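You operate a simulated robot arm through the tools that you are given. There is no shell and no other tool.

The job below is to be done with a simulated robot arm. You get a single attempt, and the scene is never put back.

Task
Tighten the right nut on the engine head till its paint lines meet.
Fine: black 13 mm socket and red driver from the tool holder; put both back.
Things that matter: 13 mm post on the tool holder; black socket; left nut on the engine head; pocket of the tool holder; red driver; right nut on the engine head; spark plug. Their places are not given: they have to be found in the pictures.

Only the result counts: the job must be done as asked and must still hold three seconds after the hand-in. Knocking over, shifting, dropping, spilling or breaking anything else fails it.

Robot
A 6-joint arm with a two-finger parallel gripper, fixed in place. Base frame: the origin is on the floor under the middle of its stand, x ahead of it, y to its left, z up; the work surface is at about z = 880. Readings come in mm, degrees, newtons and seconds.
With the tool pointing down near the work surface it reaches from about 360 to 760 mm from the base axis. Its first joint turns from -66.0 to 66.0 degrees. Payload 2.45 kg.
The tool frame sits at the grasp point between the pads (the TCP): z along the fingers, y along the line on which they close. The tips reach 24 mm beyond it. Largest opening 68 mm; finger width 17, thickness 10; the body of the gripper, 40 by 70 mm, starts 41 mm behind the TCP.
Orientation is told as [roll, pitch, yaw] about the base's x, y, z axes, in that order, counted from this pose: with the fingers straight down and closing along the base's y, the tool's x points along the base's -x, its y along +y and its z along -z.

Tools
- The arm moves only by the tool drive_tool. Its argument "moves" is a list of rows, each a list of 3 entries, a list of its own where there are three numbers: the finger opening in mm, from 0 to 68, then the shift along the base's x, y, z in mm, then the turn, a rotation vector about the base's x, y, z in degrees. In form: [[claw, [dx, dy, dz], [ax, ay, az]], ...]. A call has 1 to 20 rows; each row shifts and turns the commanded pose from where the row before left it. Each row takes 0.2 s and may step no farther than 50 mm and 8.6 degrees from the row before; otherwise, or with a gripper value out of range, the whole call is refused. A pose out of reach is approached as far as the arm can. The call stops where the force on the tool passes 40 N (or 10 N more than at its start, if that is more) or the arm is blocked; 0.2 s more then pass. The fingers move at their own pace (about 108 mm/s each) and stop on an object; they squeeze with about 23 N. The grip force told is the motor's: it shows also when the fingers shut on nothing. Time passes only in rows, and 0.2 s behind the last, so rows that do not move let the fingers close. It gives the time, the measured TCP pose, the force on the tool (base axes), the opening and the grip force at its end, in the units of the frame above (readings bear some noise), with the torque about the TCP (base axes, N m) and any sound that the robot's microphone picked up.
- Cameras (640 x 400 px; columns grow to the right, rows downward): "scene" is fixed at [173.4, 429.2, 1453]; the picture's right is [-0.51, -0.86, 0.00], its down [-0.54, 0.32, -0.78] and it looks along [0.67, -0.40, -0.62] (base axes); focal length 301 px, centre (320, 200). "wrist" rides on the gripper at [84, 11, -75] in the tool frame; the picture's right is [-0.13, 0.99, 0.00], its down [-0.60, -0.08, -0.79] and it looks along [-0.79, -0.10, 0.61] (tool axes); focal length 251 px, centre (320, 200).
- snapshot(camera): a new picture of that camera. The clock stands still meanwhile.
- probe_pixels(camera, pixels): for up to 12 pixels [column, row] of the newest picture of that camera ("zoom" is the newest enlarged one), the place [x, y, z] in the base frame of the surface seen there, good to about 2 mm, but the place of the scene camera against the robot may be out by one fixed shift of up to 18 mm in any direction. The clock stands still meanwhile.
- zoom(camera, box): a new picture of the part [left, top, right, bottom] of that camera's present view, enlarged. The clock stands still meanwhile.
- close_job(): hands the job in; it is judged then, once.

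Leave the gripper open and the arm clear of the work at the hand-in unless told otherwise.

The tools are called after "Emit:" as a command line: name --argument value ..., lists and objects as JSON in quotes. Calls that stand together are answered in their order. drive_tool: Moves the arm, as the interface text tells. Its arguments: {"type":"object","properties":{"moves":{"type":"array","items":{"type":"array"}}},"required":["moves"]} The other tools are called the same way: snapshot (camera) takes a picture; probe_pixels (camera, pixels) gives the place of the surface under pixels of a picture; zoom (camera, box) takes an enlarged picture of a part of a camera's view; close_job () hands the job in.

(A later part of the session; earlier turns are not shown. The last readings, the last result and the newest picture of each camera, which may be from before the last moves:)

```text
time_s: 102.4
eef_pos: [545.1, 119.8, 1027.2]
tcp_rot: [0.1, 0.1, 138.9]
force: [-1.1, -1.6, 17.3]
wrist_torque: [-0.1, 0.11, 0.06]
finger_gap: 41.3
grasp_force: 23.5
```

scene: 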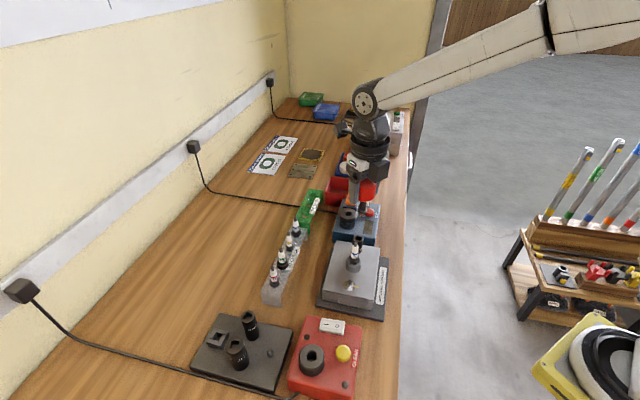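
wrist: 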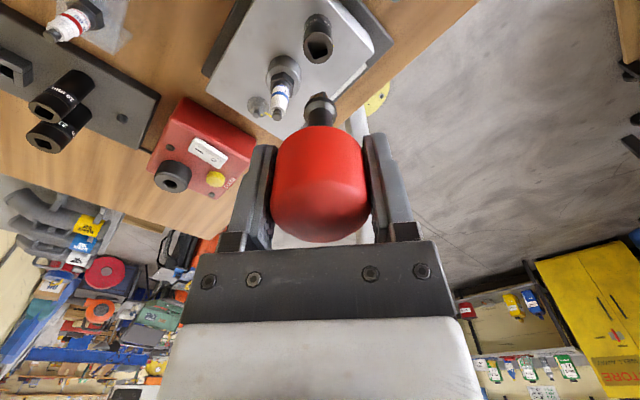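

The vertical force creeps up because the handle's axis is about 1.8 mm off the TCP and swings as I turn. I shift the TCP by (−0.44,−1.3) to recentre, ease up 0.4 mm, and continue turning with a matching shift in each row.

Emit:
drive_tool --moves '[[30, [-0.44, -1.3, 0.4], [0, 0, 0]], [30, [0, 0, 0], [0, 0, 0]]]'

Emit:
drive_tool --moves '[[30, [-0.18, -0.18, 0], [0, 0, -8]], [30, [-0.2, -0.15, 0], [0, 0, -8]], [30, [-0.22, -0.12, 0], [0, 0, -8]]]'

Emit:
zoom --camera "scene" --box '[340, 222, 380, 252]'

```text
time_s: 103.0
eef_pos: [546.1, 119.5, 1027.8]
tcp_rot: [-0.1, 0.1, 139.1]
force: [1.9, 4.9, 11.6]
wrist_torque: [0.36, -0.12, -0.02]
finger_gap: 41.5
grasp_force: 23.1
```

```text
time_s: 103.8
eef_pos: [544.6, 119.2, 1028.2]
tcp_rot: [0.0, 0.1, 114.9]
force: [0.0, 1.2, 11.0]
wrist_torque: [0.1, -0.06, 0.06]
finger_gap: 41.2
grasp_force: 23.1
```

```text
13.33 times, centred on (360, 237) of scene
```

zoom: 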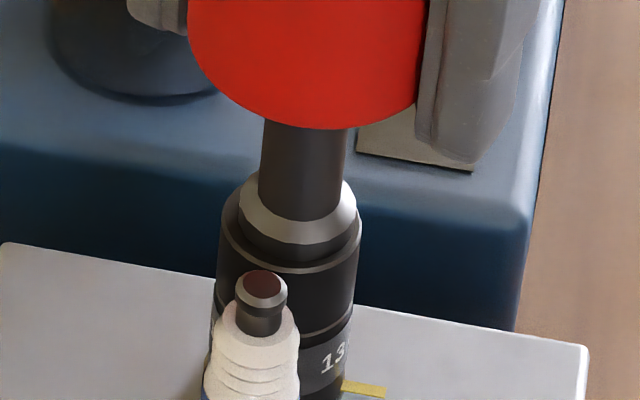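

The label on the socket has turned, so the socket follows the driver. I continue clockwise with smaller shifts.

Emit:
drive_tool --moves '[[30, [-0.17, -0.06, 0], [0, 0, -8]], [30, [-0.18, -0.04, 0], [0, 0, -8]], [30, [-0.18, -0.02, 0], [0, 0, -8]]]'

Emit:
drive_tool --moves '[[30, [-0.18, 0.01, 0], [0, 0, -8]], [30, [-0.18, 0.04, 0], [0, 0, -8]], [30, [-0.17, 0.06, 0], [0, 0, -8]]]'

```text
time_s: 104.6
eef_pos: [544.2, 116.9, 1027.5]
tcp_rot: [0.1, 0.1, 91.0]
force: [0.6, -1.1, 9.3]
wrist_torque: [-0.05, -0.1, 0.04]
finger_gap: 41.4
grasp_force: 23.1
```

```text
time_s: 105.4
eef_pos: [544.5, 118.3, 1027.8]
tcp_rot: [0.1, 0.1, 66.9]
force: [1.2, -0.5, 10.2]
wrist_torque: [-0.04, -0.04, 0.02]
finger_gap: 41.2
grasp_force: 22.8
```

The torque stays low, about 0.05 N·m, after 117°. I continue to about 155° of driver turn in all, then I'll check the nut.

Emit:
drive_tool --moves '[[30, [-0.15, 0.08, 0], [0, 0, -7.6]], [30, [-0.14, 0.1, 0], [0, 0, -7.6]], [30, [-0.13, 0.11, 0], [0, 0, -7.6]]]'

Emit:
drive_tool --moves '[[30, [-0.11, 0.13, 0], [0, 0, -7.6]], [30, [-0.09, 0.14, 0], [0, 0, -7.6]]]'

Emit:
zoom --camera "scene" --box '[340, 222, 380, 252]'

Emit:
snapshot --camera "wrist"

```text
time_s: 106.2
eef_pos: [544.6, 118.4, 1027.9]
tcp_rot: [0.1, 0.2, 44.0]
force: [-0.2, -0.1, 8.9]
wrist_torque: [-0.04, -0.01, 0.04]
finger_gap: 41.3
grasp_force: 23.3
```

```text
time_s: 106.8
eef_pos: [544.4, 119.1, 1027.1]
tcp_rot: [0.0, 0.2, 28.9]
force: [0.0, -0.9, 8.2]
wrist_torque: [-0.07, 0.01, 0.07]
finger_gap: 41.1
grasp_force: 22.7
```

```text
13.33 times, centred on (360, 237) of scene
```

zoom: 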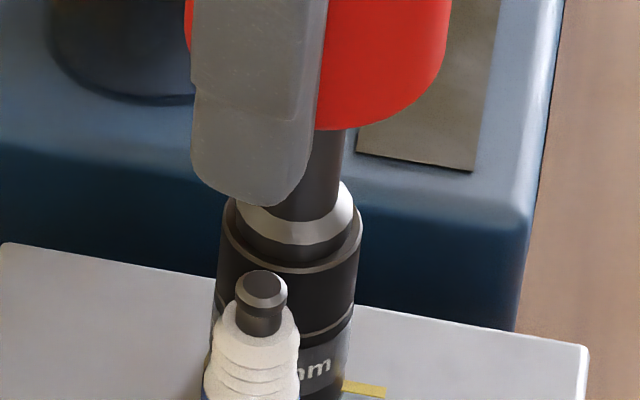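

```text
taken
```

wrist: 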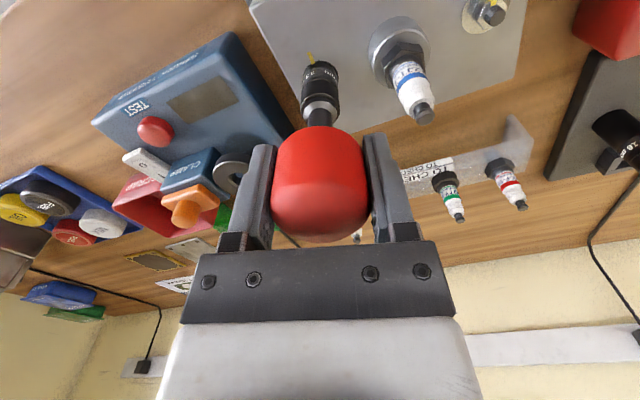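

At yaw 29°, about 155° has been turned. Now I lift the driver straight out of the socket and look.

Emit:
drive_tool --moves '[[30, [0, 0, 3], [0, 0, 0]], [30, [0, 0, 5], [0, 0, 0]], [30, [0, 0, 10], [0, 0, 0]], [30, [0, 0, 20], [0, 0, 0]], [30, [0, 0, 0], [0, 0, 0]]]'

Emit:
snapshot --camera "wrist"

Emit:
zoom --camera "wrist" --box '[288, 50, 352, 110]'

Emit:
zoom --camera "scene" --box '[332, 210, 388, 258]'

```text
time_s: 108.0
eef_pos: [543.6, 119.2, 1066.1]
tcp_rot: [0.1, 0.1, 28.9]
force: [-0.2, 0.1, -1.8]
wrist_torque: [0.01, 0.02, -0.03]
finger_gap: 41.2
grasp_force: 22.8
```

```text
taken
```

wrist: 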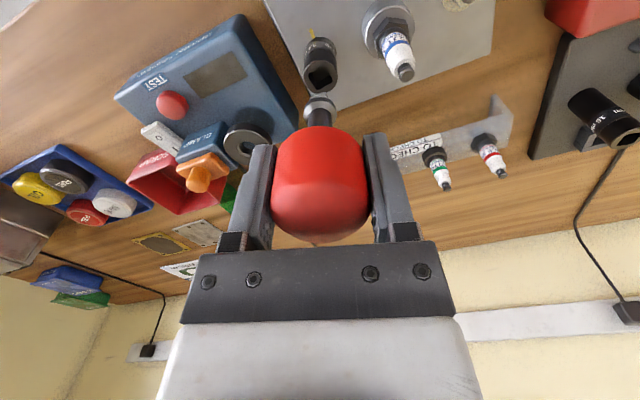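

```text
6.67 times, centred on (320, 80) of wrist
```

zoom: 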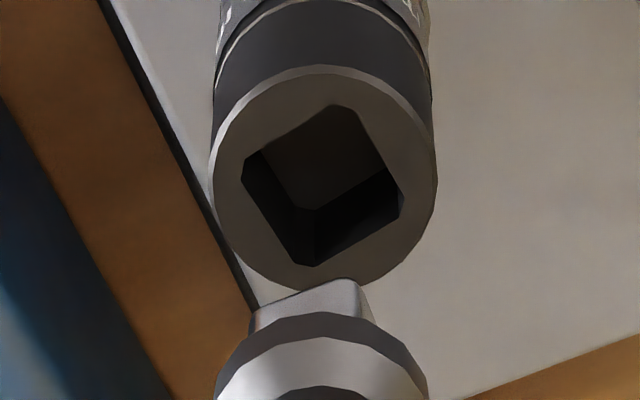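

```text
8.33 times, centred on (360, 234) of scene
```

zoom: 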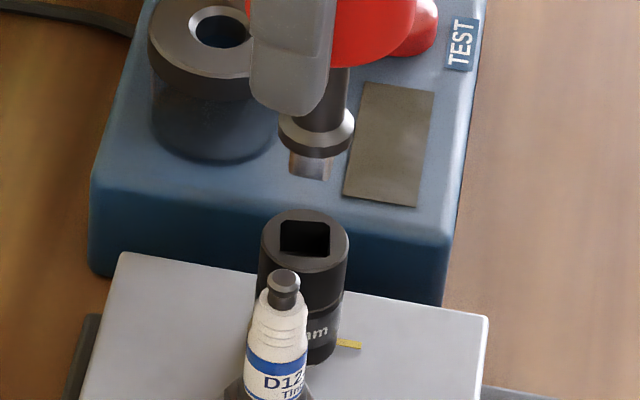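

The socket's hole turned by about 150°. To see the nut I have to take the socket off, so I first return the driver to its pocket. I rise and fly back above the pocket at yaw 30°.

Emit:
drive_tool --moves '[[30, [0, 0, 44], [0, 0, 1.1]], [30, [-3.1, 42.1, 0], [0, 0, 0]], [30, [-3.1, 42.1, 0], [0, 0, 0]], [30, [-3.1, 42.1, 0], [0, 0, 0]], [30, [-3.1, 42.1, 0], [0, 0, 0]], [30, [-3.1, 42.1, 0], [0, 0, 0]], [30, [-3.1, 42.1, 0], [0, 0, 0]], [30, [-3.1, 42.1, 0], [0, 0, 0]], [30, [-3.1, 42.1, 0], [0, 0, 0]], [30, [0, 0, -45], [0, 0, 0]], [30, [0, 0, -45], [0, 0, 0]], [30, [0, 0, 0], [0, 0, 0]]]'

Emit:
drive_tool --moves '[[30, [0, 0, 0], [0, 0, 0]]]'

Emit:
zoom --camera "wrist" --box '[280, 50, 360, 110]'

Emit:
zoom --camera "scene" --box '[190, 310, 254, 358]'

```text
time_s: 110.6
eef_pos: [519.1, 455.5, 1018.5]
tcp_rot: [0.1, 0.1, 30.1]
force: [0.0, -0.5, -1.8]
wrist_torque: [0.03, -0.01, 0.0]
finger_gap: 40.9
grasp_force: 22.4
```

```text
time_s: 111.0
eef_pos: [518.3, 455.4, 1018.2]
tcp_rot: [0.2, 0.0, 30.1]
force: [-0.3, 0.1, -1.9]
wrist_torque: [-0.01, 0.0, -0.01]
finger_gap: 41.3
grasp_force: 23.1
```

```text
6.67 times, centred on (320, 80) of wrist
```

zoom: 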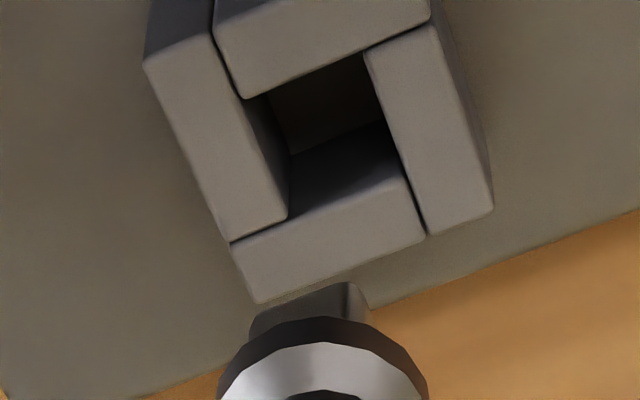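

```text
8.33 times, centred on (222, 334) of scene
```

zoom: 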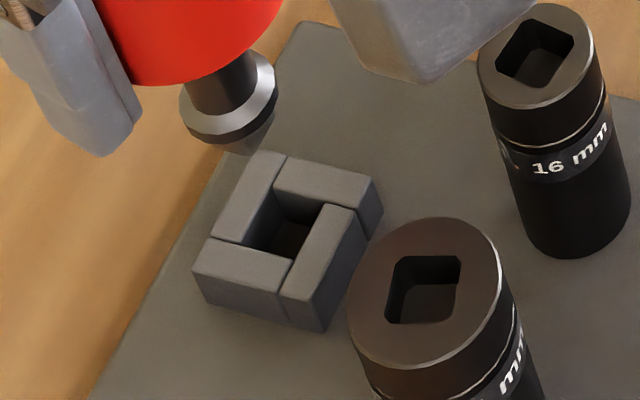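

The bit looks about 2.5° off the pocket and offset slightly. I adjust by (−1.3,−0.2) and +2.5°, go down to TCP≈987, and look again.

Emit:
drive_tool --moves '[[30, [-1.3, -0.2, -15], [0, 0, 2.5]], [30, [0, 0, -16], [0, 0, 0]], [30, [0, 0, 0], [0, 0, 0]]]'

Emit:
zoom --camera "wrist" --box '[288, 60, 352, 110]'

Emit:
zoom --camera "scene" --box '[200, 318, 240, 348]'

```text
time_s: 111.8
eef_pos: [517.2, 454.9, 987.9]
tcp_rot: [0.2, 0.1, 32.6]
force: [0.9, 0.9, -1.7]
wrist_torque: [0.03, 0.04, 0.0]
finger_gap: 41.1
grasp_force: 23.4
```

```text
8.00 times, centred on (320, 85) of wrist
```

zoom: 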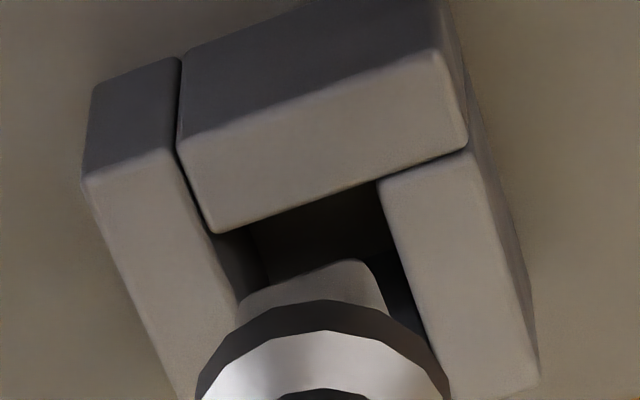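

```text
13.33 times, centred on (220, 333) of scene
```

zoom: 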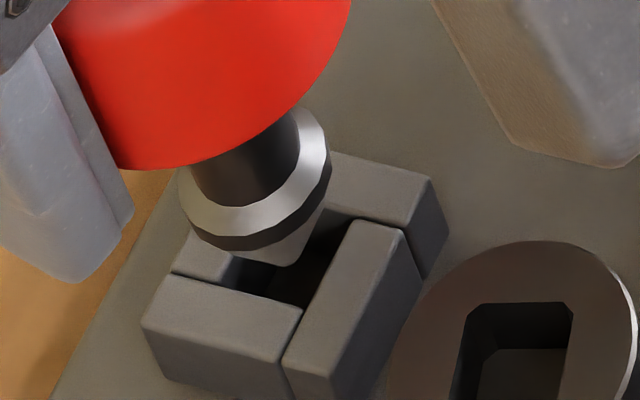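

The bit needs about 1.2 mm to the image's right. I shift by (−0.5,+1.0), then lower in small rows.

Emit:
drive_tool --moves '[[30, [-0.5, 1.0, -2], [0, 0, 0]], [30, [0, 0, -3], [0, 0, 0]], [30, [0, 0, 0], [0, 0, 0]]]'

Emit:
zoom --camera "wrist" --box '[288, 60, 352, 110]'

Emit:
zoom --camera "scene" --box '[200, 318, 240, 348]'

```text
time_s: 112.6
eef_pos: [518.1, 457.0, 982.9]
tcp_rot: [0.2, 0.0, 32.6]
force: [0.0, 0.1, -1.2]
wrist_torque: [0.03, -0.03, -0.02]
finger_gap: 41.1
grasp_force: 22.8
```

```text
8.00 times, centred on (320, 85) of wrist
```

zoom: 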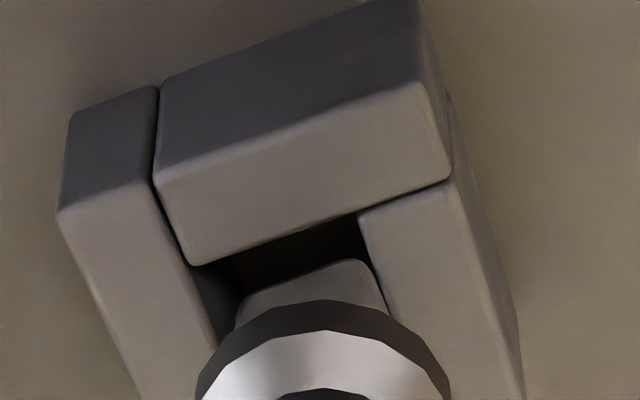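

```text
13.33 times, centred on (220, 333) of scene
```

zoom: 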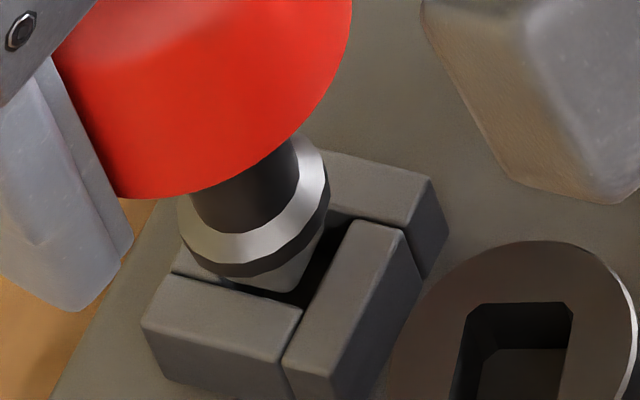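

The bit now sits near the right wall instead. I shift back by (+0.3,−0.6) and look.

Emit:
drive_tool --moves '[[30, [0.3, -0.6, 0], [0, 0, 0]], [30, [0, 0, -2], [0, 0, 0]], [30, [0, 0, 0], [0, 0, 0]]]'

Emit:
zoom --camera "wrist" --box '[288, 60, 352, 110]'

Emit:
zoom --camera "scene" --box '[200, 318, 240, 348]'

```text
time_s: 113.4
eef_pos: [517.1, 454.5, 981.7]
tcp_rot: [0.1, 0.1, 32.6]
force: [-0.4, 0.0, -1.2]
wrist_torque: [0.0, -0.02, -0.02]
finger_gap: 41.0
grasp_force: 23.0
```

```text
8.00 times, centred on (320, 85) of wrist
```

zoom: 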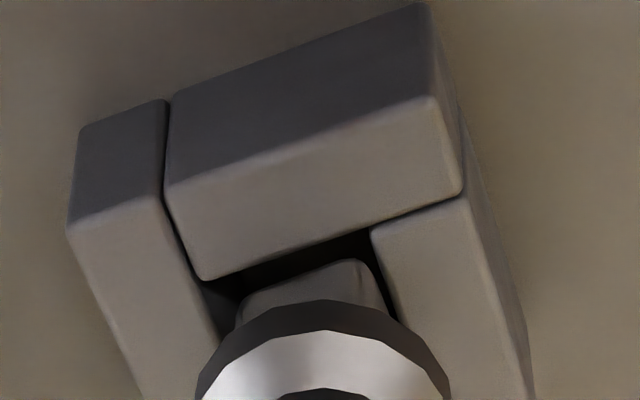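

```text
13.33 times, centred on (220, 333) of scene
```

zoom: 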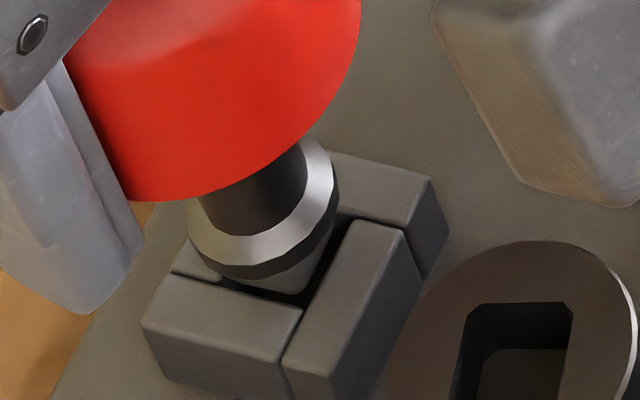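

The bit is well inside the opening's outline. I lower in 2 mm rows.

Emit:
drive_tool --moves '[[30, [0, 0, -2], [0, 0, 0]], [30, [0, 0, -2], [0, 0, 0]], [30, [0, 0, -2], [0, 0, 0]], [30, [0, 0, -2], [0, 0, 0]]]'

Emit:
drive_tool --moves '[[30, [0, 0, -1], [0, 0, 0]], [30, [0, 0, -1], [0, 0, 0]]]'

Emit:
zoom --camera "scene" --box '[200, 318, 240, 348]'

```text
time_s: 114.4
eef_pos: [517.7, 456.0, 972.7]
tcp_rot: [0.1, 0.0, 32.6]
force: [1.3, -0.5, -1.0]
wrist_torque: [-0.04, -0.08, -0.04]
finger_gap: 41.0
grasp_force: 23.0
```

```text
time_s: 115.0
eef_pos: [518.1, 456.1, 970.8]
tcp_rot: [0.1, 0.1, 32.6]
force: [0.4, -1.9, -0.8]
wrist_torque: [-0.09, -0.06, -0.03]
finger_gap: 41.1
grasp_force: 23.2
```

```text
13.33 times, centred on (220, 333) of scene
```

zoom: 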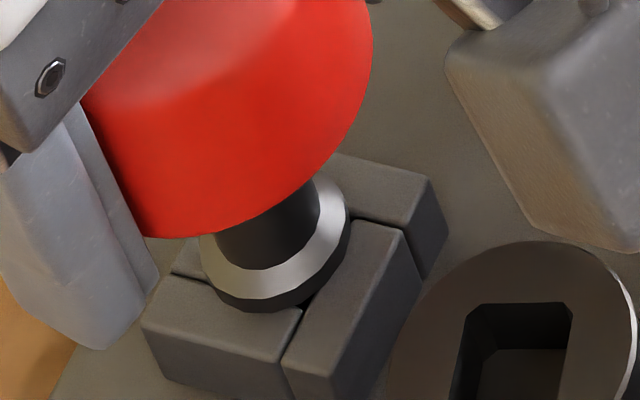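

It's nearly home. A few more small steps until it rests.

Emit:
drive_tool --moves '[[30, [0, 0, -0.8], [0, 0, 0]], [30, [0, 0, -0.8], [0, 0, 0]]]'

Emit:
drive_tool --moves '[[30, [0, 0, -0.5], [0, 0, 0]], [30, [0, 0, -0.5], [0, 0, 0]]]'

```text
time_s: 115.6
eef_pos: [517.7, 455.8, 969.4]
tcp_rot: [0.0, -0.1, 32.5]
force: [1.7, -1.2, 0.5]
wrist_torque: [-0.09, -0.14, -0.03]
finger_gap: 41.3
grasp_force: 23.2
```

```text
time_s: 116.2
eef_pos: [516.7, 455.1, 968.6]
tcp_rot: [0.1, 0.1, 32.6]
force: [3.5, -1.7, 0.8]
wrist_torque: [-0.1, -0.2, -0.04]
finger_gap: 41.1
grasp_force: 22.6
```

The bit leans lightly on one wall. I shift 0.7 mm back toward +x, lower slightly more, then release.

Emit:
drive_tool --moves '[[30, [0.7, -0.3, 0], [0, 0, 0]], [30, [0, 0, -0.5], [0, 0, 0]], [30, [0, 0, -0.5], [0, 0, 0]]]'

```text
time_s: 117.0
eef_pos: [517.3, 455.8, 968.4]
tcp_rot: [0.2, 0.1, 32.5]
force: [-3.6, -2.7, 5.4]
wrist_torque: [-0.17, 0.21, 0.0]
finger_gap: 41.1
grasp_force: 22.7
```

It rests with 5.4 N. I open the fingers.

Emit:
drive_tool --moves '[[46, [0, 0, 0], [0, 0, 0]], [56, [0, 0, 0], [0, 0, 0]], [68, [0, 0, 0], [0, 0, 0]], [68, [0, 0, 0], [0, 0, 0]]]'

Emit:
zoom --camera "scene" --box '[190, 300, 254, 348]'

Emit:
snapshot --camera "wrist"

```text
time_s: 118.0
eef_pos: [518.9, 455.9, 967.4]
tcp_rot: [0.0, 0.1, 32.6]
force: [-0.1, 0.0, 0.0]
wrist_torque: [-0.01, 0.01, 0.01]
finger_gap: 68.1
grasp_force: 0.1
```

```text
8.33 times, centred on (222, 324) of scene
```

zoom: 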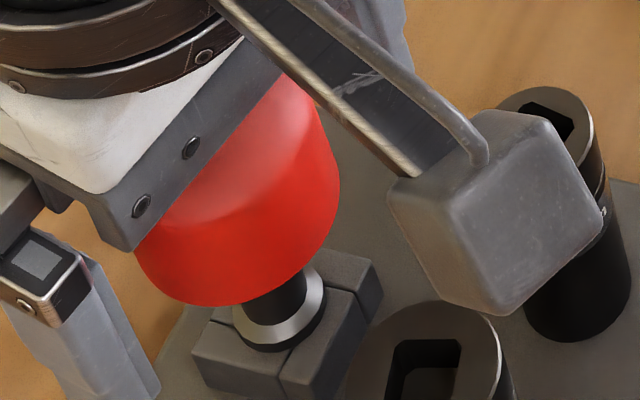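

```text
taken
```

wrist: 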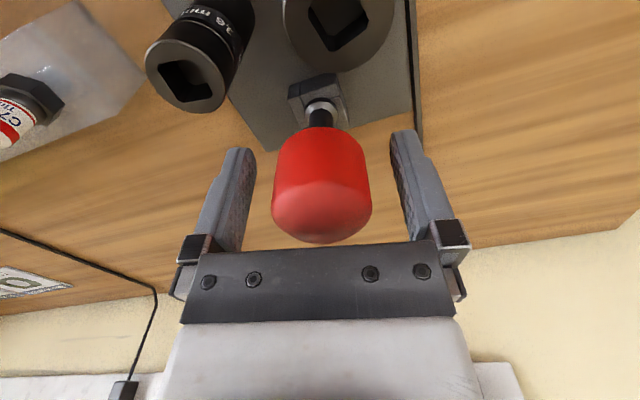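

The driver stands in its pocket. I rise and go back to the socket on the nut at yaw 15.5°, narrowing the fingers to 36 mm.

Emit:
drive_tool --moves '[[68, [0, 0, 40], [0, 0, 0]], [68, [0, 0, 40], [0, 0, 0]], [60, [0, 0, 35], [0, 0, 0]], [50, [3.18, -42, 0], [0, 0, -2.1]], [40, [3.18, -42, 0], [0, 0, -2.1]], [36, [3.18, -42, 0], [0, 0, -2.1]], [36, [3.18, -42, 0], [0, 0, -2.1]], [36, [3.18, -42, 0], [0, 0, -2.1]], [36, [3.18, -42, 0], [0, 0, -2.1]], [36, [3.18, -42, 0], [0, 0, -2.2]], [36, [3.18, -42, 0], [0, 0, -2.2]], [36, [0, 0, -20], [0, 0, 0]], [36, [0, 0, 0], [0, 0, 0]]]'

Emit:
snapshot --camera "wrist"

Emit:
zoom --camera "wrist" --box '[280, 60, 360, 110]'

```text
time_s: 120.8
eef_pos: [543.3, 118.7, 1063.1]
tcp_rot: [0.0, 0.1, 15.6]
force: [0.6, -0.3, 0.3]
wrist_torque: [-0.01, 0.02, 0.01]
finger_gap: 36.1
grasp_force: 0.0
```

```text
taken
```

wrist: 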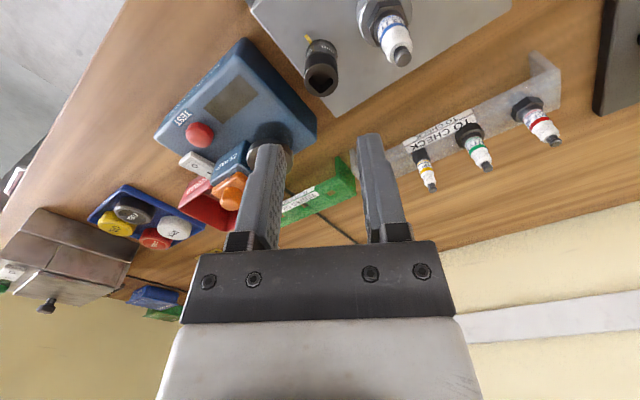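

```text
8.00 times, centred on (320, 85) of wrist
```

zoom: 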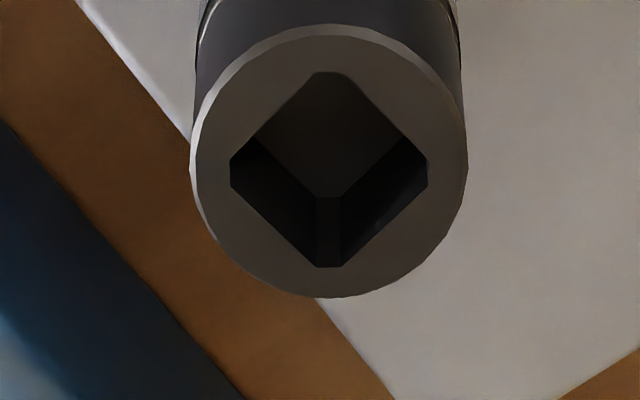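

The socket is centred to within about 0.7 mm. I correct by (+0.45,+0.7) and go down around it to TCP≈964.

Emit:
drive_tool --moves '[[36, [0.45, 0.7, -25], [0, 0, 0]], [36, [0, 0, -25], [0, 0, 0]], [36, [0, 0, 0], [0, 0, 0]]]'

Emit:
snapshot --camera "wrist"

```text
time_s: 121.6
eef_pos: [543.6, 120.5, 1012.7]
tcp_rot: [0.1, 0.2, 15.7]
force: [-0.1, -0.4, -0.2]
wrist_torque: [-0.02, 0.0, 0.05]
finger_gap: 36.2
grasp_force: 0.1
```

```text
taken
```

wrist: 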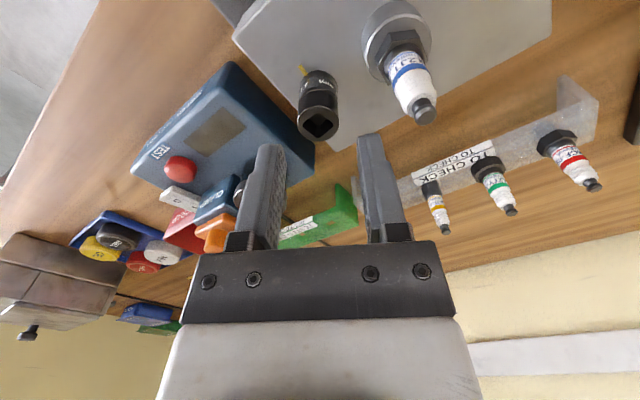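

The socket is a bit left of centre, so I nudge by (+0.2,−0.7) and continue down.

Emit:
drive_tool --moves '[[36, [0.2, -0.7, -20], [0, 0, 0]], [36, [0, 0, -15], [0, 0, 0]], [36, [0, 0, -8], [0, 0, 0]], [36, [0, 0, -4], [0, 0, 0]], [36, [0, 0, 0], [0, 0, 0]]]'

Emit:
zoom --camera "wrist" --box '[260, 90, 380, 230]'

```text
time_s: 122.8
eef_pos: [543.8, 119.9, 966.0]
tcp_rot: [0.2, 0.1, 15.6]
force: [0.6, 0.1, -0.8]
wrist_torque: [0.02, 0.0, -0.02]
finger_gap: 35.9
grasp_force: 0.0
```

```text
2.86 times, centred on (320, 160) of wrist
```

zoom: 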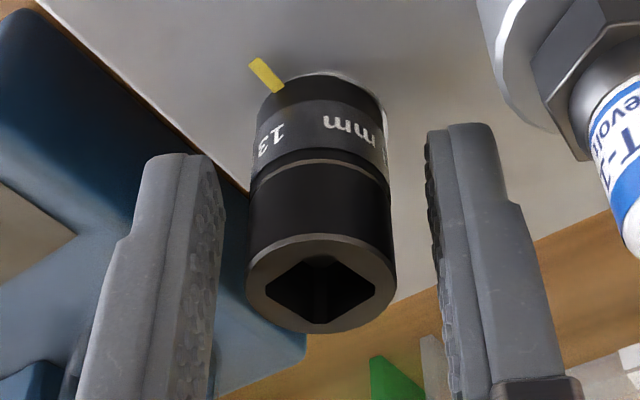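

The socket sits between the fingers. I close on it and lift it off to look at the nut.

Emit:
drive_tool --moves '[[36, [0, 0, -1.5], [0, 0, 0]], [28, [0, 0, 0], [0, 0, 0]], [20, [0, 0, 0], [0, 0, 0]], [12, [0, 0, 0], [0, 0, 0]], [12, [0, 0, 0], [0, 0, 0]], [12, [0, 0, 0], [0, 0, 0]]]'

Emit:
drive_tool --moves '[[12, [0, 0, 4], [0, 0, 0]], [12, [0, 0, 8], [0, 0, 0]], [12, [0, 0, 15], [0, 0, 0]], [12, [0, 0, 25], [0, 0, 0]], [12, [0, 0, 10], [0, 0, 0]], [12, [0, 0, 0], [0, 0, 0]]]'

Emit:
snapshot --camera "wrist"

Emit:
zoom --camera "wrist" --box '[296, 50, 344, 90]'

```text
time_s: 124.2
eef_pos: [544.1, 119.8, 963.6]
tcp_rot: [0.1, 0.1, 15.6]
force: [1.0, 0.4, -0.3]
wrist_torque: [0.01, 0.0, -0.01]
finger_gap: 22.9
grasp_force: 22.7
```

```text
time_s: 125.6
eef_pos: [544.4, 119.7, 1027.3]
tcp_rot: [0.1, 0.2, 15.7]
force: [-0.2, 0.0, -1.8]
wrist_torque: [0.0, 0.04, 0.0]
finger_gap: 23.1
grasp_force: 22.9
```

```text
taken
```

wrist: 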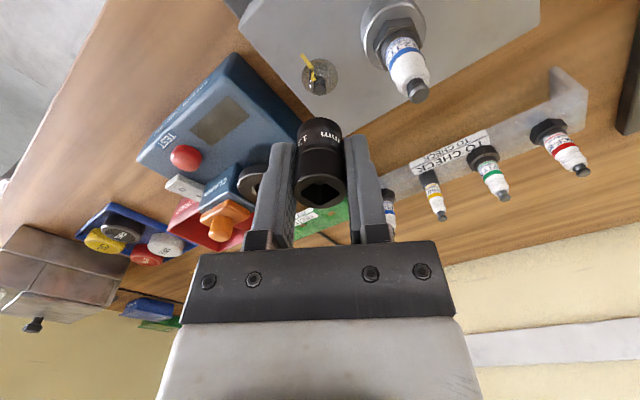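

```text
10.00 times, centred on (320, 70) of wrist
```

zoom: 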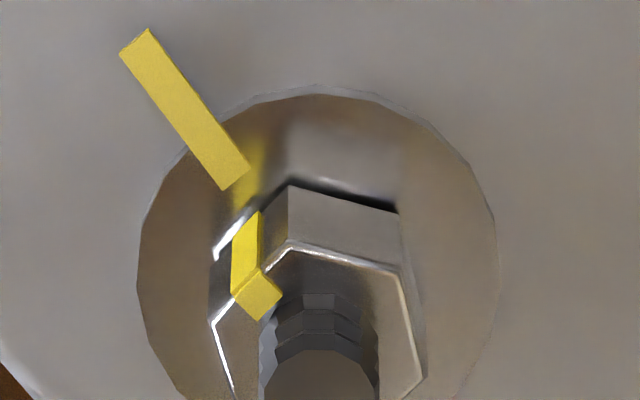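

The driver did turn the nut. Its mark is now near the plate line and the nut is lower. I'll probe the points to measure the remaining angle.

Emit:
probe_pixels --camera "zoom" --pixels '[[140, 50], [232, 172], [244, 230], [257, 293], [290, 250], [400, 272], [215, 328], [395, 225], [330, 270], [450, 250], [320, 385], [290, 195]]'

Emit:
zoom --camera "wrist" --box '[296, 65, 344, 105]'

Emit:
zoom --camera "scene" --box '[345, 232, 377, 257]'

```text
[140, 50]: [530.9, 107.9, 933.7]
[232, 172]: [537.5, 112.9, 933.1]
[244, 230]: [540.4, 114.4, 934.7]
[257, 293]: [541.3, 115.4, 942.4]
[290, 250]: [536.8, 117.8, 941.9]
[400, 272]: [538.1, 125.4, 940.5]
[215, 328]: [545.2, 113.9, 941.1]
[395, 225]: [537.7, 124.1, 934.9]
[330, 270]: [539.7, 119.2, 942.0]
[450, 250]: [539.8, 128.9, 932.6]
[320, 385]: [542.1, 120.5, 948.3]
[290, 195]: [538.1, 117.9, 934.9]
```

```text
10.00 times, centred on (320, 85) of wrist
```

zoom: 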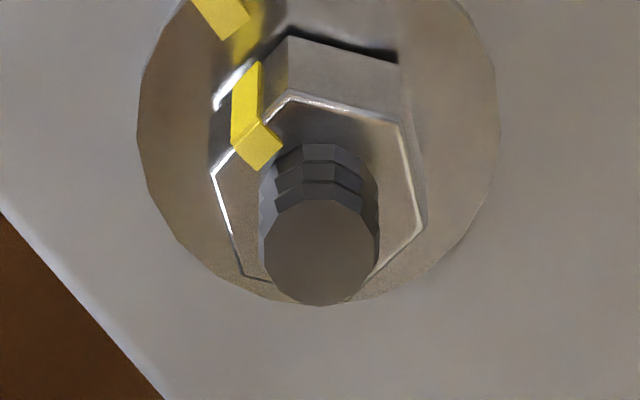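

```text
16.00 times, centred on (361, 244) of scene
```

zoom: 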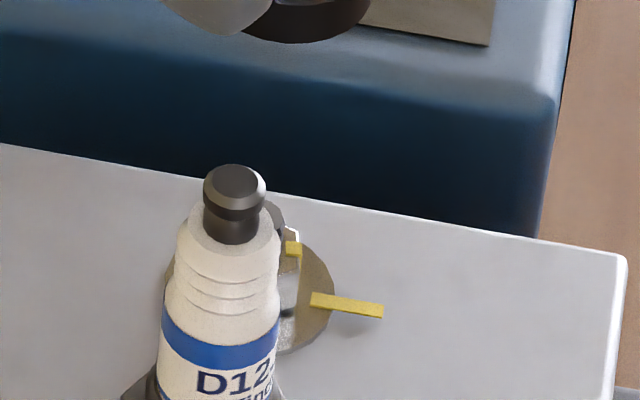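

The mark is now at about 234°, the plate line at about 224.5°, and the nut's top (z≈941.5) matches the tight left nut. About 9–10° of clockwise turn remains. I put the socket straight back down at the same yaw, so its play stays taken up.

Emit:
drive_tool --moves '[[12, [0, 0, -20], [0, 0, 0]], [12, [0, 0, -20], [0, 0, 0]], [12, [0, 0, -10], [0, 0, 0]], [12, [0, 0, -5], [0, 0, 0]], [12, [0, 0, -3], [0, 0, 0]], [12, [0, 0, -2], [0, 0, 0]], [12, [0, 0, -1], [0, 0, 0]]]'

Emit:
drive_tool --moves '[[12, [0, 0, -0.5], [0, 0, 0]], [12, [0, 0, -0.5], [0, 0, 0]]]'

```text
time_s: 127.2
eef_pos: [544.5, 119.2, 965.9]
tcp_rot: [0.1, 0.1, 15.6]
force: [2.8, 2.2, 0.7]
wrist_torque: [0.06, -0.04, -0.01]
finger_gap: 22.7
grasp_force: 22.7
```

```text
time_s: 127.8
eef_pos: [545.0, 119.2, 964.0]
tcp_rot: [0.1, 0.1, 15.6]
force: [1.6, 3.0, 1.4]
wrist_torque: [0.09, -0.06, -0.01]
finger_gap: 23.0
grasp_force: 23.3
```

There's slight sideways contact. I lower another bit until it seats.

Emit:
drive_tool --moves '[[12, [-0.2, 0.3, -0.5], [0, 0, 0]], [12, [0, 0, -0.5], [0, 0, 0]]]'

```text
time_s: 128.4
eef_pos: [544.4, 119.8, 963.3]
tcp_rot: [0.1, -0.1, 15.7]
force: [2.3, -0.3, 9.5]
wrist_torque: [-0.12, 0.04, 0.02]
finger_gap: 23.0
grasp_force: 23.1
```

It's seated at 9.5 N. I ease off, open the fingers to 36 mm, and rise to see the hole.

Emit:
drive_tool --moves '[[12, [0, 0, 0.4], [0, 0, 0]], [26, [0, 0, 0], [0, 0, 0]], [32, [0, 0, 0], [0, 0, 0]], [36, [0, 0, 0], [0, 0, 0]], [36, [0, 0, 5], [0, 0, 0]], [36, [0, 0, 25], [0, 0, 0]], [36, [0, 0, 30], [0, 0, 0]], [36, [0, 0, 32], [0, 0, 0]], [36, [0, 0, 0], [0, 0, 0]]]'

Emit:
snapshot --camera "wrist"

Emit:
zoom --camera "wrist" --box '[288, 65, 352, 105]'

Emit:
probe_pixels --camera "zoom" --pixels '[[165, 200], [465, 200], [315, 60], [315, 350], [200, 110], [430, 110], [210, 300], [430, 300]]'

```text
time_s: 130.4
eef_pos: [544.5, 120.0, 1056.6]
tcp_rot: [0.1, 0.1, 15.6]
force: [0.6, -0.8, 0.3]
wrist_torque: [0.01, 0.0, 0.0]
finger_gap: 36.1
grasp_force: 0.2
```

```text
taken
```

wrist: 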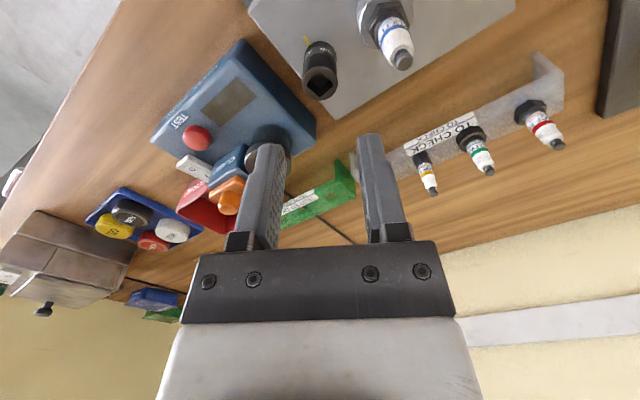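

```text
10.00 times, centred on (320, 85) of wrist
```

zoom: 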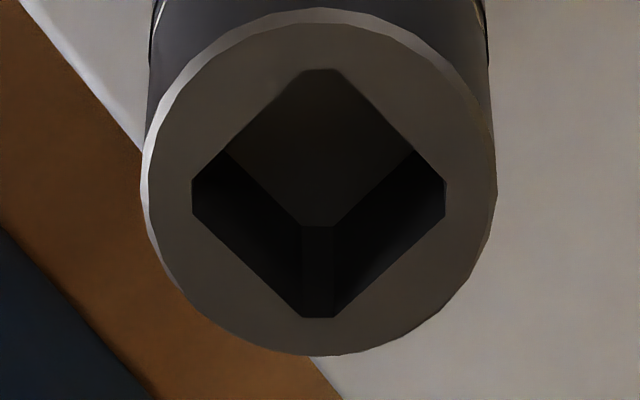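

```text
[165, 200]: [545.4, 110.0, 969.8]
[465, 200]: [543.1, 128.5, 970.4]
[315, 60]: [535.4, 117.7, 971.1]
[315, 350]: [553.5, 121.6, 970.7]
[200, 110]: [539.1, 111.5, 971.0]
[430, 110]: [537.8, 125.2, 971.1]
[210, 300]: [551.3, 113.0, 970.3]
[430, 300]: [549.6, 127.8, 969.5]
```

The socket's hole is now at about 52.6° yaw, and the nut follows it nearly one to one, so I need the hole at about 43.5°. I fetch the driver again, flying to above its handle at yaw 30°.

Emit:
drive_tool --moves '[[36, [0, 0, 30], [0, 0, 0]], [50, [-3.1, 42.1, 0], [0, 0, 1.8]], [60, [-3.1, 42.1, 0], [0, 0, 1.8]], [68, [-3.1, 42.1, 0], [0, 0, 1.8]], [68, [-3.1, 42.1, 0], [0, 0, 1.8]], [68, [-3.1, 42.1, 0], [0, 0, 1.8]], [68, [-3.1, 42.1, 0], [0, 0, 1.8]], [68, [-3.1, 42.1, 0], [0, 0, 1.8]], [68, [-3.1, 42.3, 0], [0, 0, 1.8]], [68, [0, 0, -25], [0, 0, 0]], [68, [0, 0, -25], [0, 0, 0]], [68, [0, 0, 0], [0, 0, 0]]]'

Emit:
drive_tool --moves '[[68, [0, 0, 0], [0, 0, 0]]]'

Emit:
snapshot --camera "wrist"

Emit:
zoom --camera "wrist" --box '[272, 20, 368, 150]'

```text
time_s: 133.0
eef_pos: [518.5, 457.1, 1034.3]
tcp_rot: [0.1, 0.0, 30.0]
force: [0.5, -0.4, 0.0]
wrist_torque: [0.06, 0.02, 0.03]
finger_gap: 67.9
grasp_force: 0.1
```

```text
time_s: 133.4
eef_pos: [518.1, 456.8, 1036.9]
tcp_rot: [0.1, 0.0, 29.9]
force: [-0.3, -0.6, -0.5]
wrist_torque: [0.0, 0.03, 0.0]
finger_gap: 68.2
grasp_force: 0.1
```

```text
taken
```

wrist: 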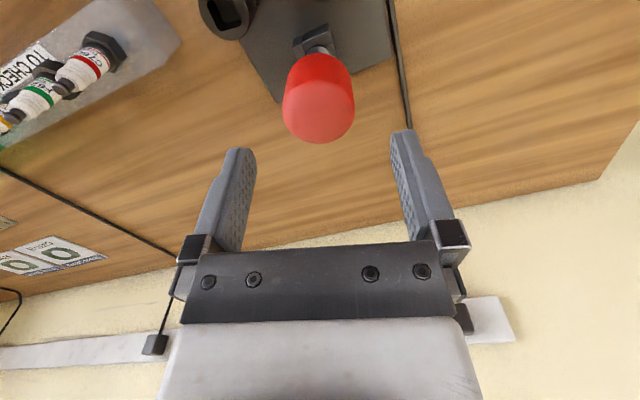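

```text
3.08 times, centred on (320, 85) of wrist
```

zoom: 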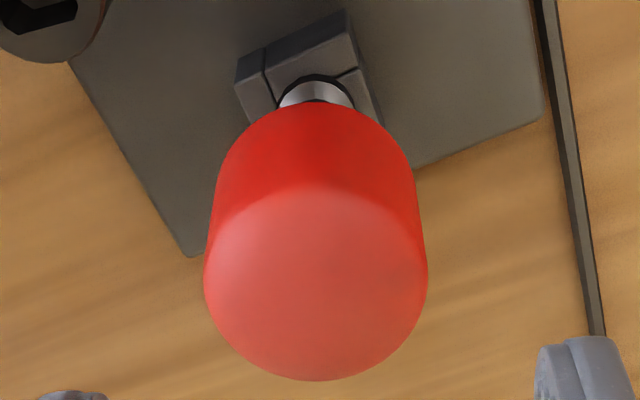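

The handle sits about 1 mm off. I correct by (+1.1,−0.4), go down to z≈970 and close on the handle.

Emit:
drive_tool --moves '[[68, [1.1, -0.4, -20], [0, 0, 0]], [68, [0, 0, -25], [0, 0, 0]], [68, [0, 0, -20], [0, 0, 0]], [68, [0, 0, 0], [0, 0, 0]]]'

Emit:
drive_tool --moves '[[68, [0, 0, 0], [0, 0, 0]]]'

Emit:
snapshot --camera "wrist"

```text
time_s: 134.4
eef_pos: [520.0, 457.3, 969.7]
tcp_rot: [0.1, 0.1, 30.0]
force: [0.4, -0.6, -0.5]
wrist_torque: [0.01, 0.0, -0.04]
finger_gap: 67.9
grasp_force: 0.0
```

```text
time_s: 134.8
eef_pos: [520.3, 456.7, 971.1]
tcp_rot: [0.1, 0.1, 30.0]
force: [-0.2, -0.2, 0.1]
wrist_torque: [-0.01, -0.03, 0.0]
finger_gap: 67.9
grasp_force: 0.1
```

```text
taken
```

wrist: 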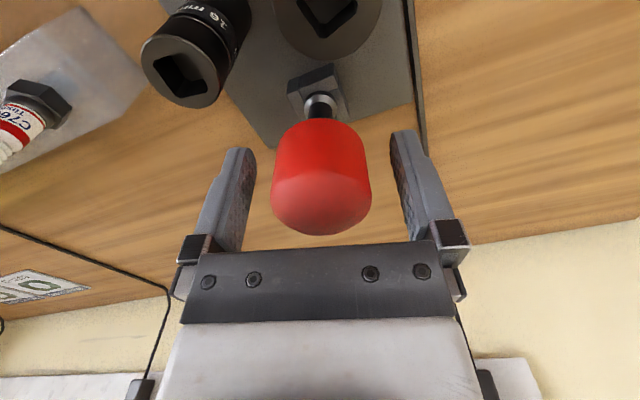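

The handle is now slightly toward the camera side. I shift back by (−0.6,−0.3) and close.

Emit:
drive_tool --moves '[[68, [-0.6, -0.3, 0], [0, 0, 0]], [50, [0, 0, 0], [0, 0, 0]], [30, [0, 0, 0], [0, 0, 0]], [30, [0, 0, 0], [0, 0, 0]], [30, [0, 0, 0], [0, 0, 0]], [30, [0, 0, 0], [0, 0, 0]]]'

Emit:
drive_tool --moves '[[30, [0, 0, 5], [0, 0, 0]], [30, [0, 0, 5], [0, 0, 0]], [30, [0, 0, 10], [0, 0, 0]], [30, [0, 0, 30], [0, 0, 0]], [30, [0, 0, 45], [0, 0, 0]], [30, [0, 0, 45], [0, 0, 0]], [30, [0, 0, 0], [0, 0, 0]]]'

Emit:
zoom --camera "wrist" --box '[288, 70, 352, 130]'

```text
time_s: 136.2
eef_pos: [519.4, 457.1, 970.9]
tcp_rot: [0.1, 0.0, 30.0]
force: [-0.9, 1.3, 1.8]
wrist_torque: [0.03, 0.05, 0.01]
finger_gap: 41.3
grasp_force: 23.2
```

```text
time_s: 137.8
eef_pos: [518.6, 456.4, 1110.8]
tcp_rot: [0.2, 0.0, 30.0]
force: [-0.1, -0.2, -1.7]
wrist_torque: [-0.01, 0.0, -0.01]
finger_gap: 41.2
grasp_force: 23.0
```

```text
6.67 times, centred on (320, 100) of wrist
```

zoom: 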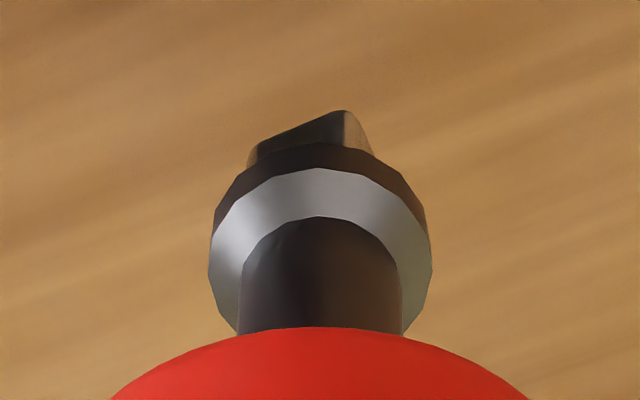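

The driver came out well centred, with the bit at about tool +14.7°. I fly to the nut at yaw 38°, which should match the hole's 52.6°.

Emit:
drive_tool --moves '[[30, [3.15, -42.15, 0], [0, 0, 1]], [30, [3.15, -42.15, 0], [0, 0, 1]], [30, [3.15, -42.15, 0], [0, 0, 1]], [30, [3.15, -42.15, 0], [0, 0, 1]], [30, [3.15, -42.15, 0], [0, 0, 1]], [30, [3.15, -42.15, 0], [0, 0, 1]], [30, [3.15, -42.15, 0], [0, 0, 1]], [30, [3.15, -42.15, 0], [0, 0, 0.9]], [30, [0, 0, -30], [0, 0, 0]], [30, [0, 0, -25], [0, 0, 0]], [30, [0, 0, 0], [0, 0, 0]]]'

Emit:
snapshot --camera "wrist"

Emit:
zoom --camera "wrist" --box '[288, 55, 352, 105]'

Emit:
zoom --camera "scene" --box '[340, 215, 380, 245]'

```text
time_s: 140.2
eef_pos: [544.1, 119.6, 1055.2]
tcp_rot: [0.1, 0.2, 37.8]
force: [0.5, 0.2, -1.1]
wrist_torque: [0.02, -0.02, -0.06]
finger_gap: 41.5
grasp_force: 22.7
```

```text
taken
```

wrist: 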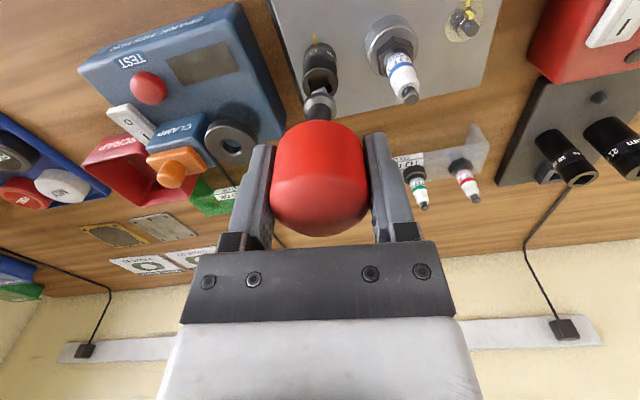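

```text
8.00 times, centred on (320, 80) of wrist
```

zoom: 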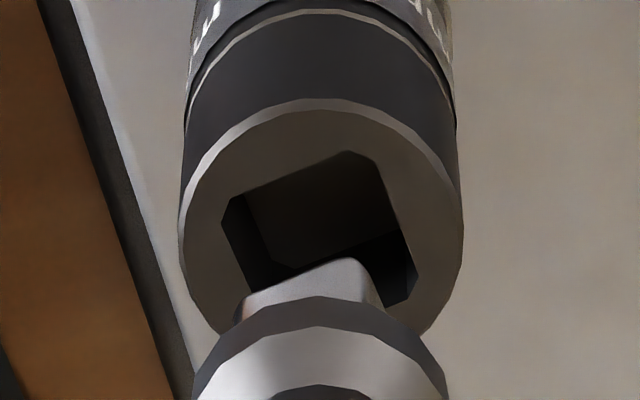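

```text
13.33 times, centred on (360, 230) of scene
```

zoom: 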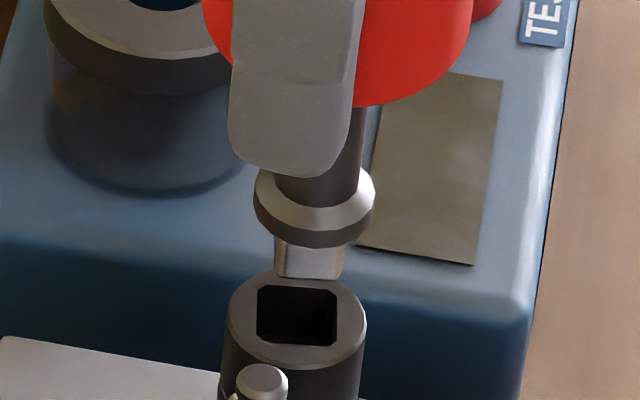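

Both views show the bit nearly over the hole with the same yaw. I nudge by (+0.25,+0.4) and go down to TCP≈1043 for another check.

Emit:
drive_tool --moves '[[30, [0.25, 0.4, -7], [0, 0, 0]], [30, [0, 0, -5], [0, 0, 0]], [30, [0, 0, 0], [0, 0, 0]]]'

Emit:
zoom --camera "wrist" --box '[288, 65, 352, 115]'

Emit:
zoom --camera "scene" --box '[340, 218, 380, 248]'

```text
time_s: 141.0
eef_pos: [543.8, 120.4, 1043.8]
tcp_rot: [0.0, 0.1, 37.9]
force: [0.5, 0.1, -0.7]
wrist_torque: [-0.01, 0.01, -0.02]
finger_gap: 41.3
grasp_force: 22.8
```

```text
8.00 times, centred on (320, 90) of wrist
```

zoom: 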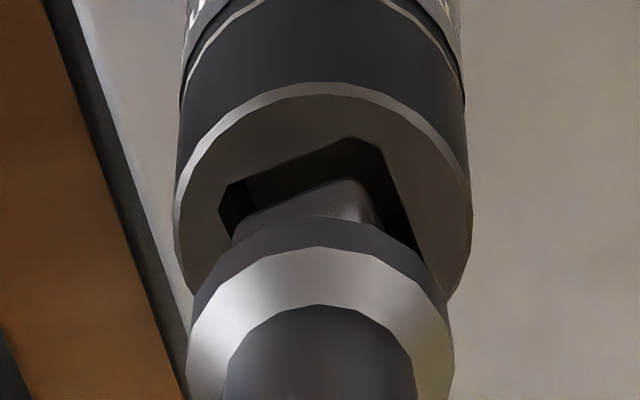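

```text
13.33 times, centred on (360, 233) of scene
```

zoom: 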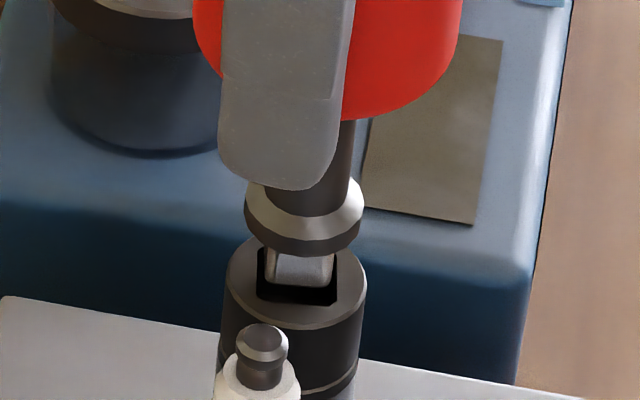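

Aligned in both views. I lower in 1–2 mm rows.

Emit:
drive_tool --moves '[[30, [0, 0, -1.5], [0, 0, 0]], [30, [0, 0, -1.5], [0, 0, 0]], [30, [0, 0, -1.5], [0, 0, 0]], [30, [0, 0, -1.5], [0, 0, 0]]]'

Emit:
drive_tool --moves '[[30, [0, 0, -1.5], [0, 0, 0]], [30, [0, 0, -1.5], [0, 0, 0]], [30, [0, 0, -1], [0, 0, 0]], [30, [0, 0, -1], [0, 0, 0]]]'

Emit:
zoom --camera "scene" --box '[340, 218, 380, 248]'

```text
time_s: 142.0
eef_pos: [544.4, 120.3, 1037.2]
tcp_rot: [0.1, 0.2, 37.9]
force: [-0.2, -0.1, -2.3]
wrist_torque: [-0.01, 0.01, 0.02]
finger_gap: 41.4
grasp_force: 22.5
```

```text
time_s: 143.0
eef_pos: [544.3, 117.9, 1031.7]
tcp_rot: [0.2, 0.1, 37.9]
force: [0.5, -0.9, -1.1]
wrist_torque: [-0.02, 0.05, 0.0]
finger_gap: 41.4
grasp_force: 23.0
```

```text
13.33 times, centred on (360, 233) of scene
```

zoom: 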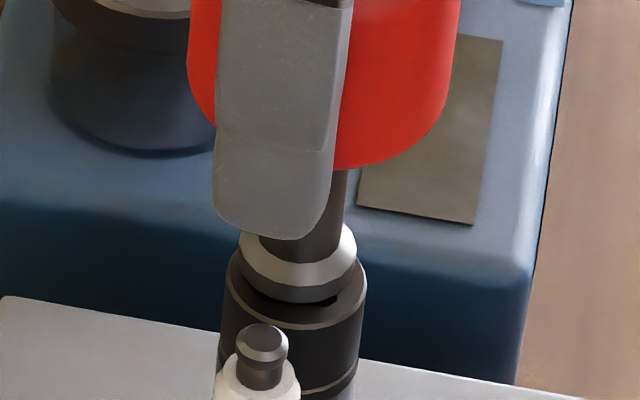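

The bit is well inside. I continue until it touches down.

Emit:
drive_tool --moves '[[30, [0, 0, -1], [0, 0, 0]], [30, [0, 0, -0.7], [0, 0, 0]]]'

Emit:
drive_tool --moves '[[30, [0, 0, -0.6], [0, 0, 0]], [30, [0, 0, -0.6], [0, 0, 0]]]'

Emit:
drive_tool --moves '[[30, [0, 0, -0.4], [0, 0, 0]], [30, [0, 0, -0.4], [0, 0, 0]]]'

```text
time_s: 143.6
eef_pos: [543.9, 120.2, 1030.7]
tcp_rot: [0.0, 0.1, 37.8]
force: [-0.9, 0.0, -1.9]
wrist_torque: [0.0, 0.01, 0.03]
finger_gap: 41.4
grasp_force: 22.8
```

```text
time_s: 144.2
eef_pos: [544.9, 118.5, 1030.2]
tcp_rot: [0.1, 0.2, 37.9]
force: [0.1, 0.2, -0.5]
wrist_torque: [-0.03, 0.01, 0.02]
finger_gap: 41.4
grasp_force: 23.2
```

```text
time_s: 144.8
eef_pos: [544.2, 117.9, 1029.2]
tcp_rot: [0.1, -0.1, 37.9]
force: [-2.7, -1.9, 9.2]
wrist_torque: [-0.19, 0.2, 0.01]
finger_gap: 41.6
grasp_force: 22.6
```

Seated. I turn clockwise 14° slowly, reading the torque, to take up the play and start moving the nut.

Emit:
drive_tool --moves '[[30, [0, 0, 0.2], [0, 0, -3.5]], [30, [0, 0, 0], [0, 0, -3.5]]]'

Emit:
drive_tool --moves '[[30, [0, 0, 0], [0, 0, -3.5]], [30, [0, 0, 0], [0, 0, -3.5]]]'

```text
time_s: 145.4
eef_pos: [544.7, 119.4, 1029.5]
tcp_rot: [0.1, -0.1, 30.9]
force: [2.1, 0.7, 6.8]
wrist_torque: [0.0, -0.1, 0.03]
finger_gap: 41.4
grasp_force: 22.8
```

```text
time_s: 146.0
eef_pos: [544.2, 119.2, 1029.8]
tcp_rot: [0.1, 0.0, 23.9]
force: [0.5, -1.7, 10.2]
wrist_torque: [-0.08, -0.03, 0.13]
finger_gap: 41.4
grasp_force: 23.3
```

The torque rises to 0.13 N·m, so the nut is being driven. I lift the driver 18 mm out of the socket to measure the hole's yaw.

Emit:
drive_tool --moves '[[30, [0, 0, 4], [0, 0, 0]], [30, [0, 0, 8], [0, 0, 0]], [30, [0, 0, 12], [0, 0, 0]], [30, [0, 0, 4], [0, 0, 0]], [30, [0, 0, 0], [0, 0, 0]]]'

Emit:
zoom --camera "wrist" --box '[288, 60, 352, 100]'

```text
time_s: 147.2
eef_pos: [545.9, 119.8, 1057.5]
tcp_rot: [0.0, 0.1, 23.9]
force: [0.7, 0.0, -1.2]
wrist_torque: [0.0, -0.01, -0.03]
finger_gap: 41.5
grasp_force: 22.7
```

```text
10.00 times, centred on (320, 80) of wrist
```

zoom: 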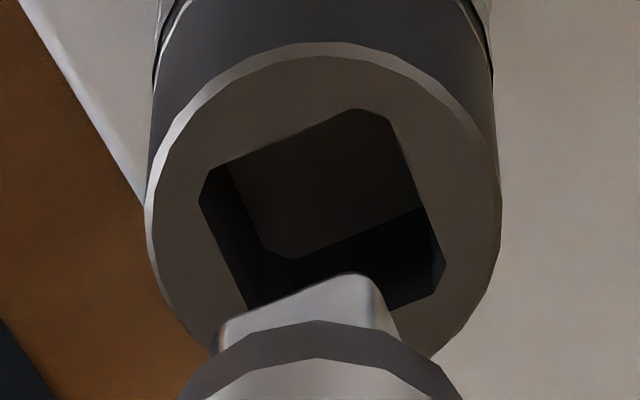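

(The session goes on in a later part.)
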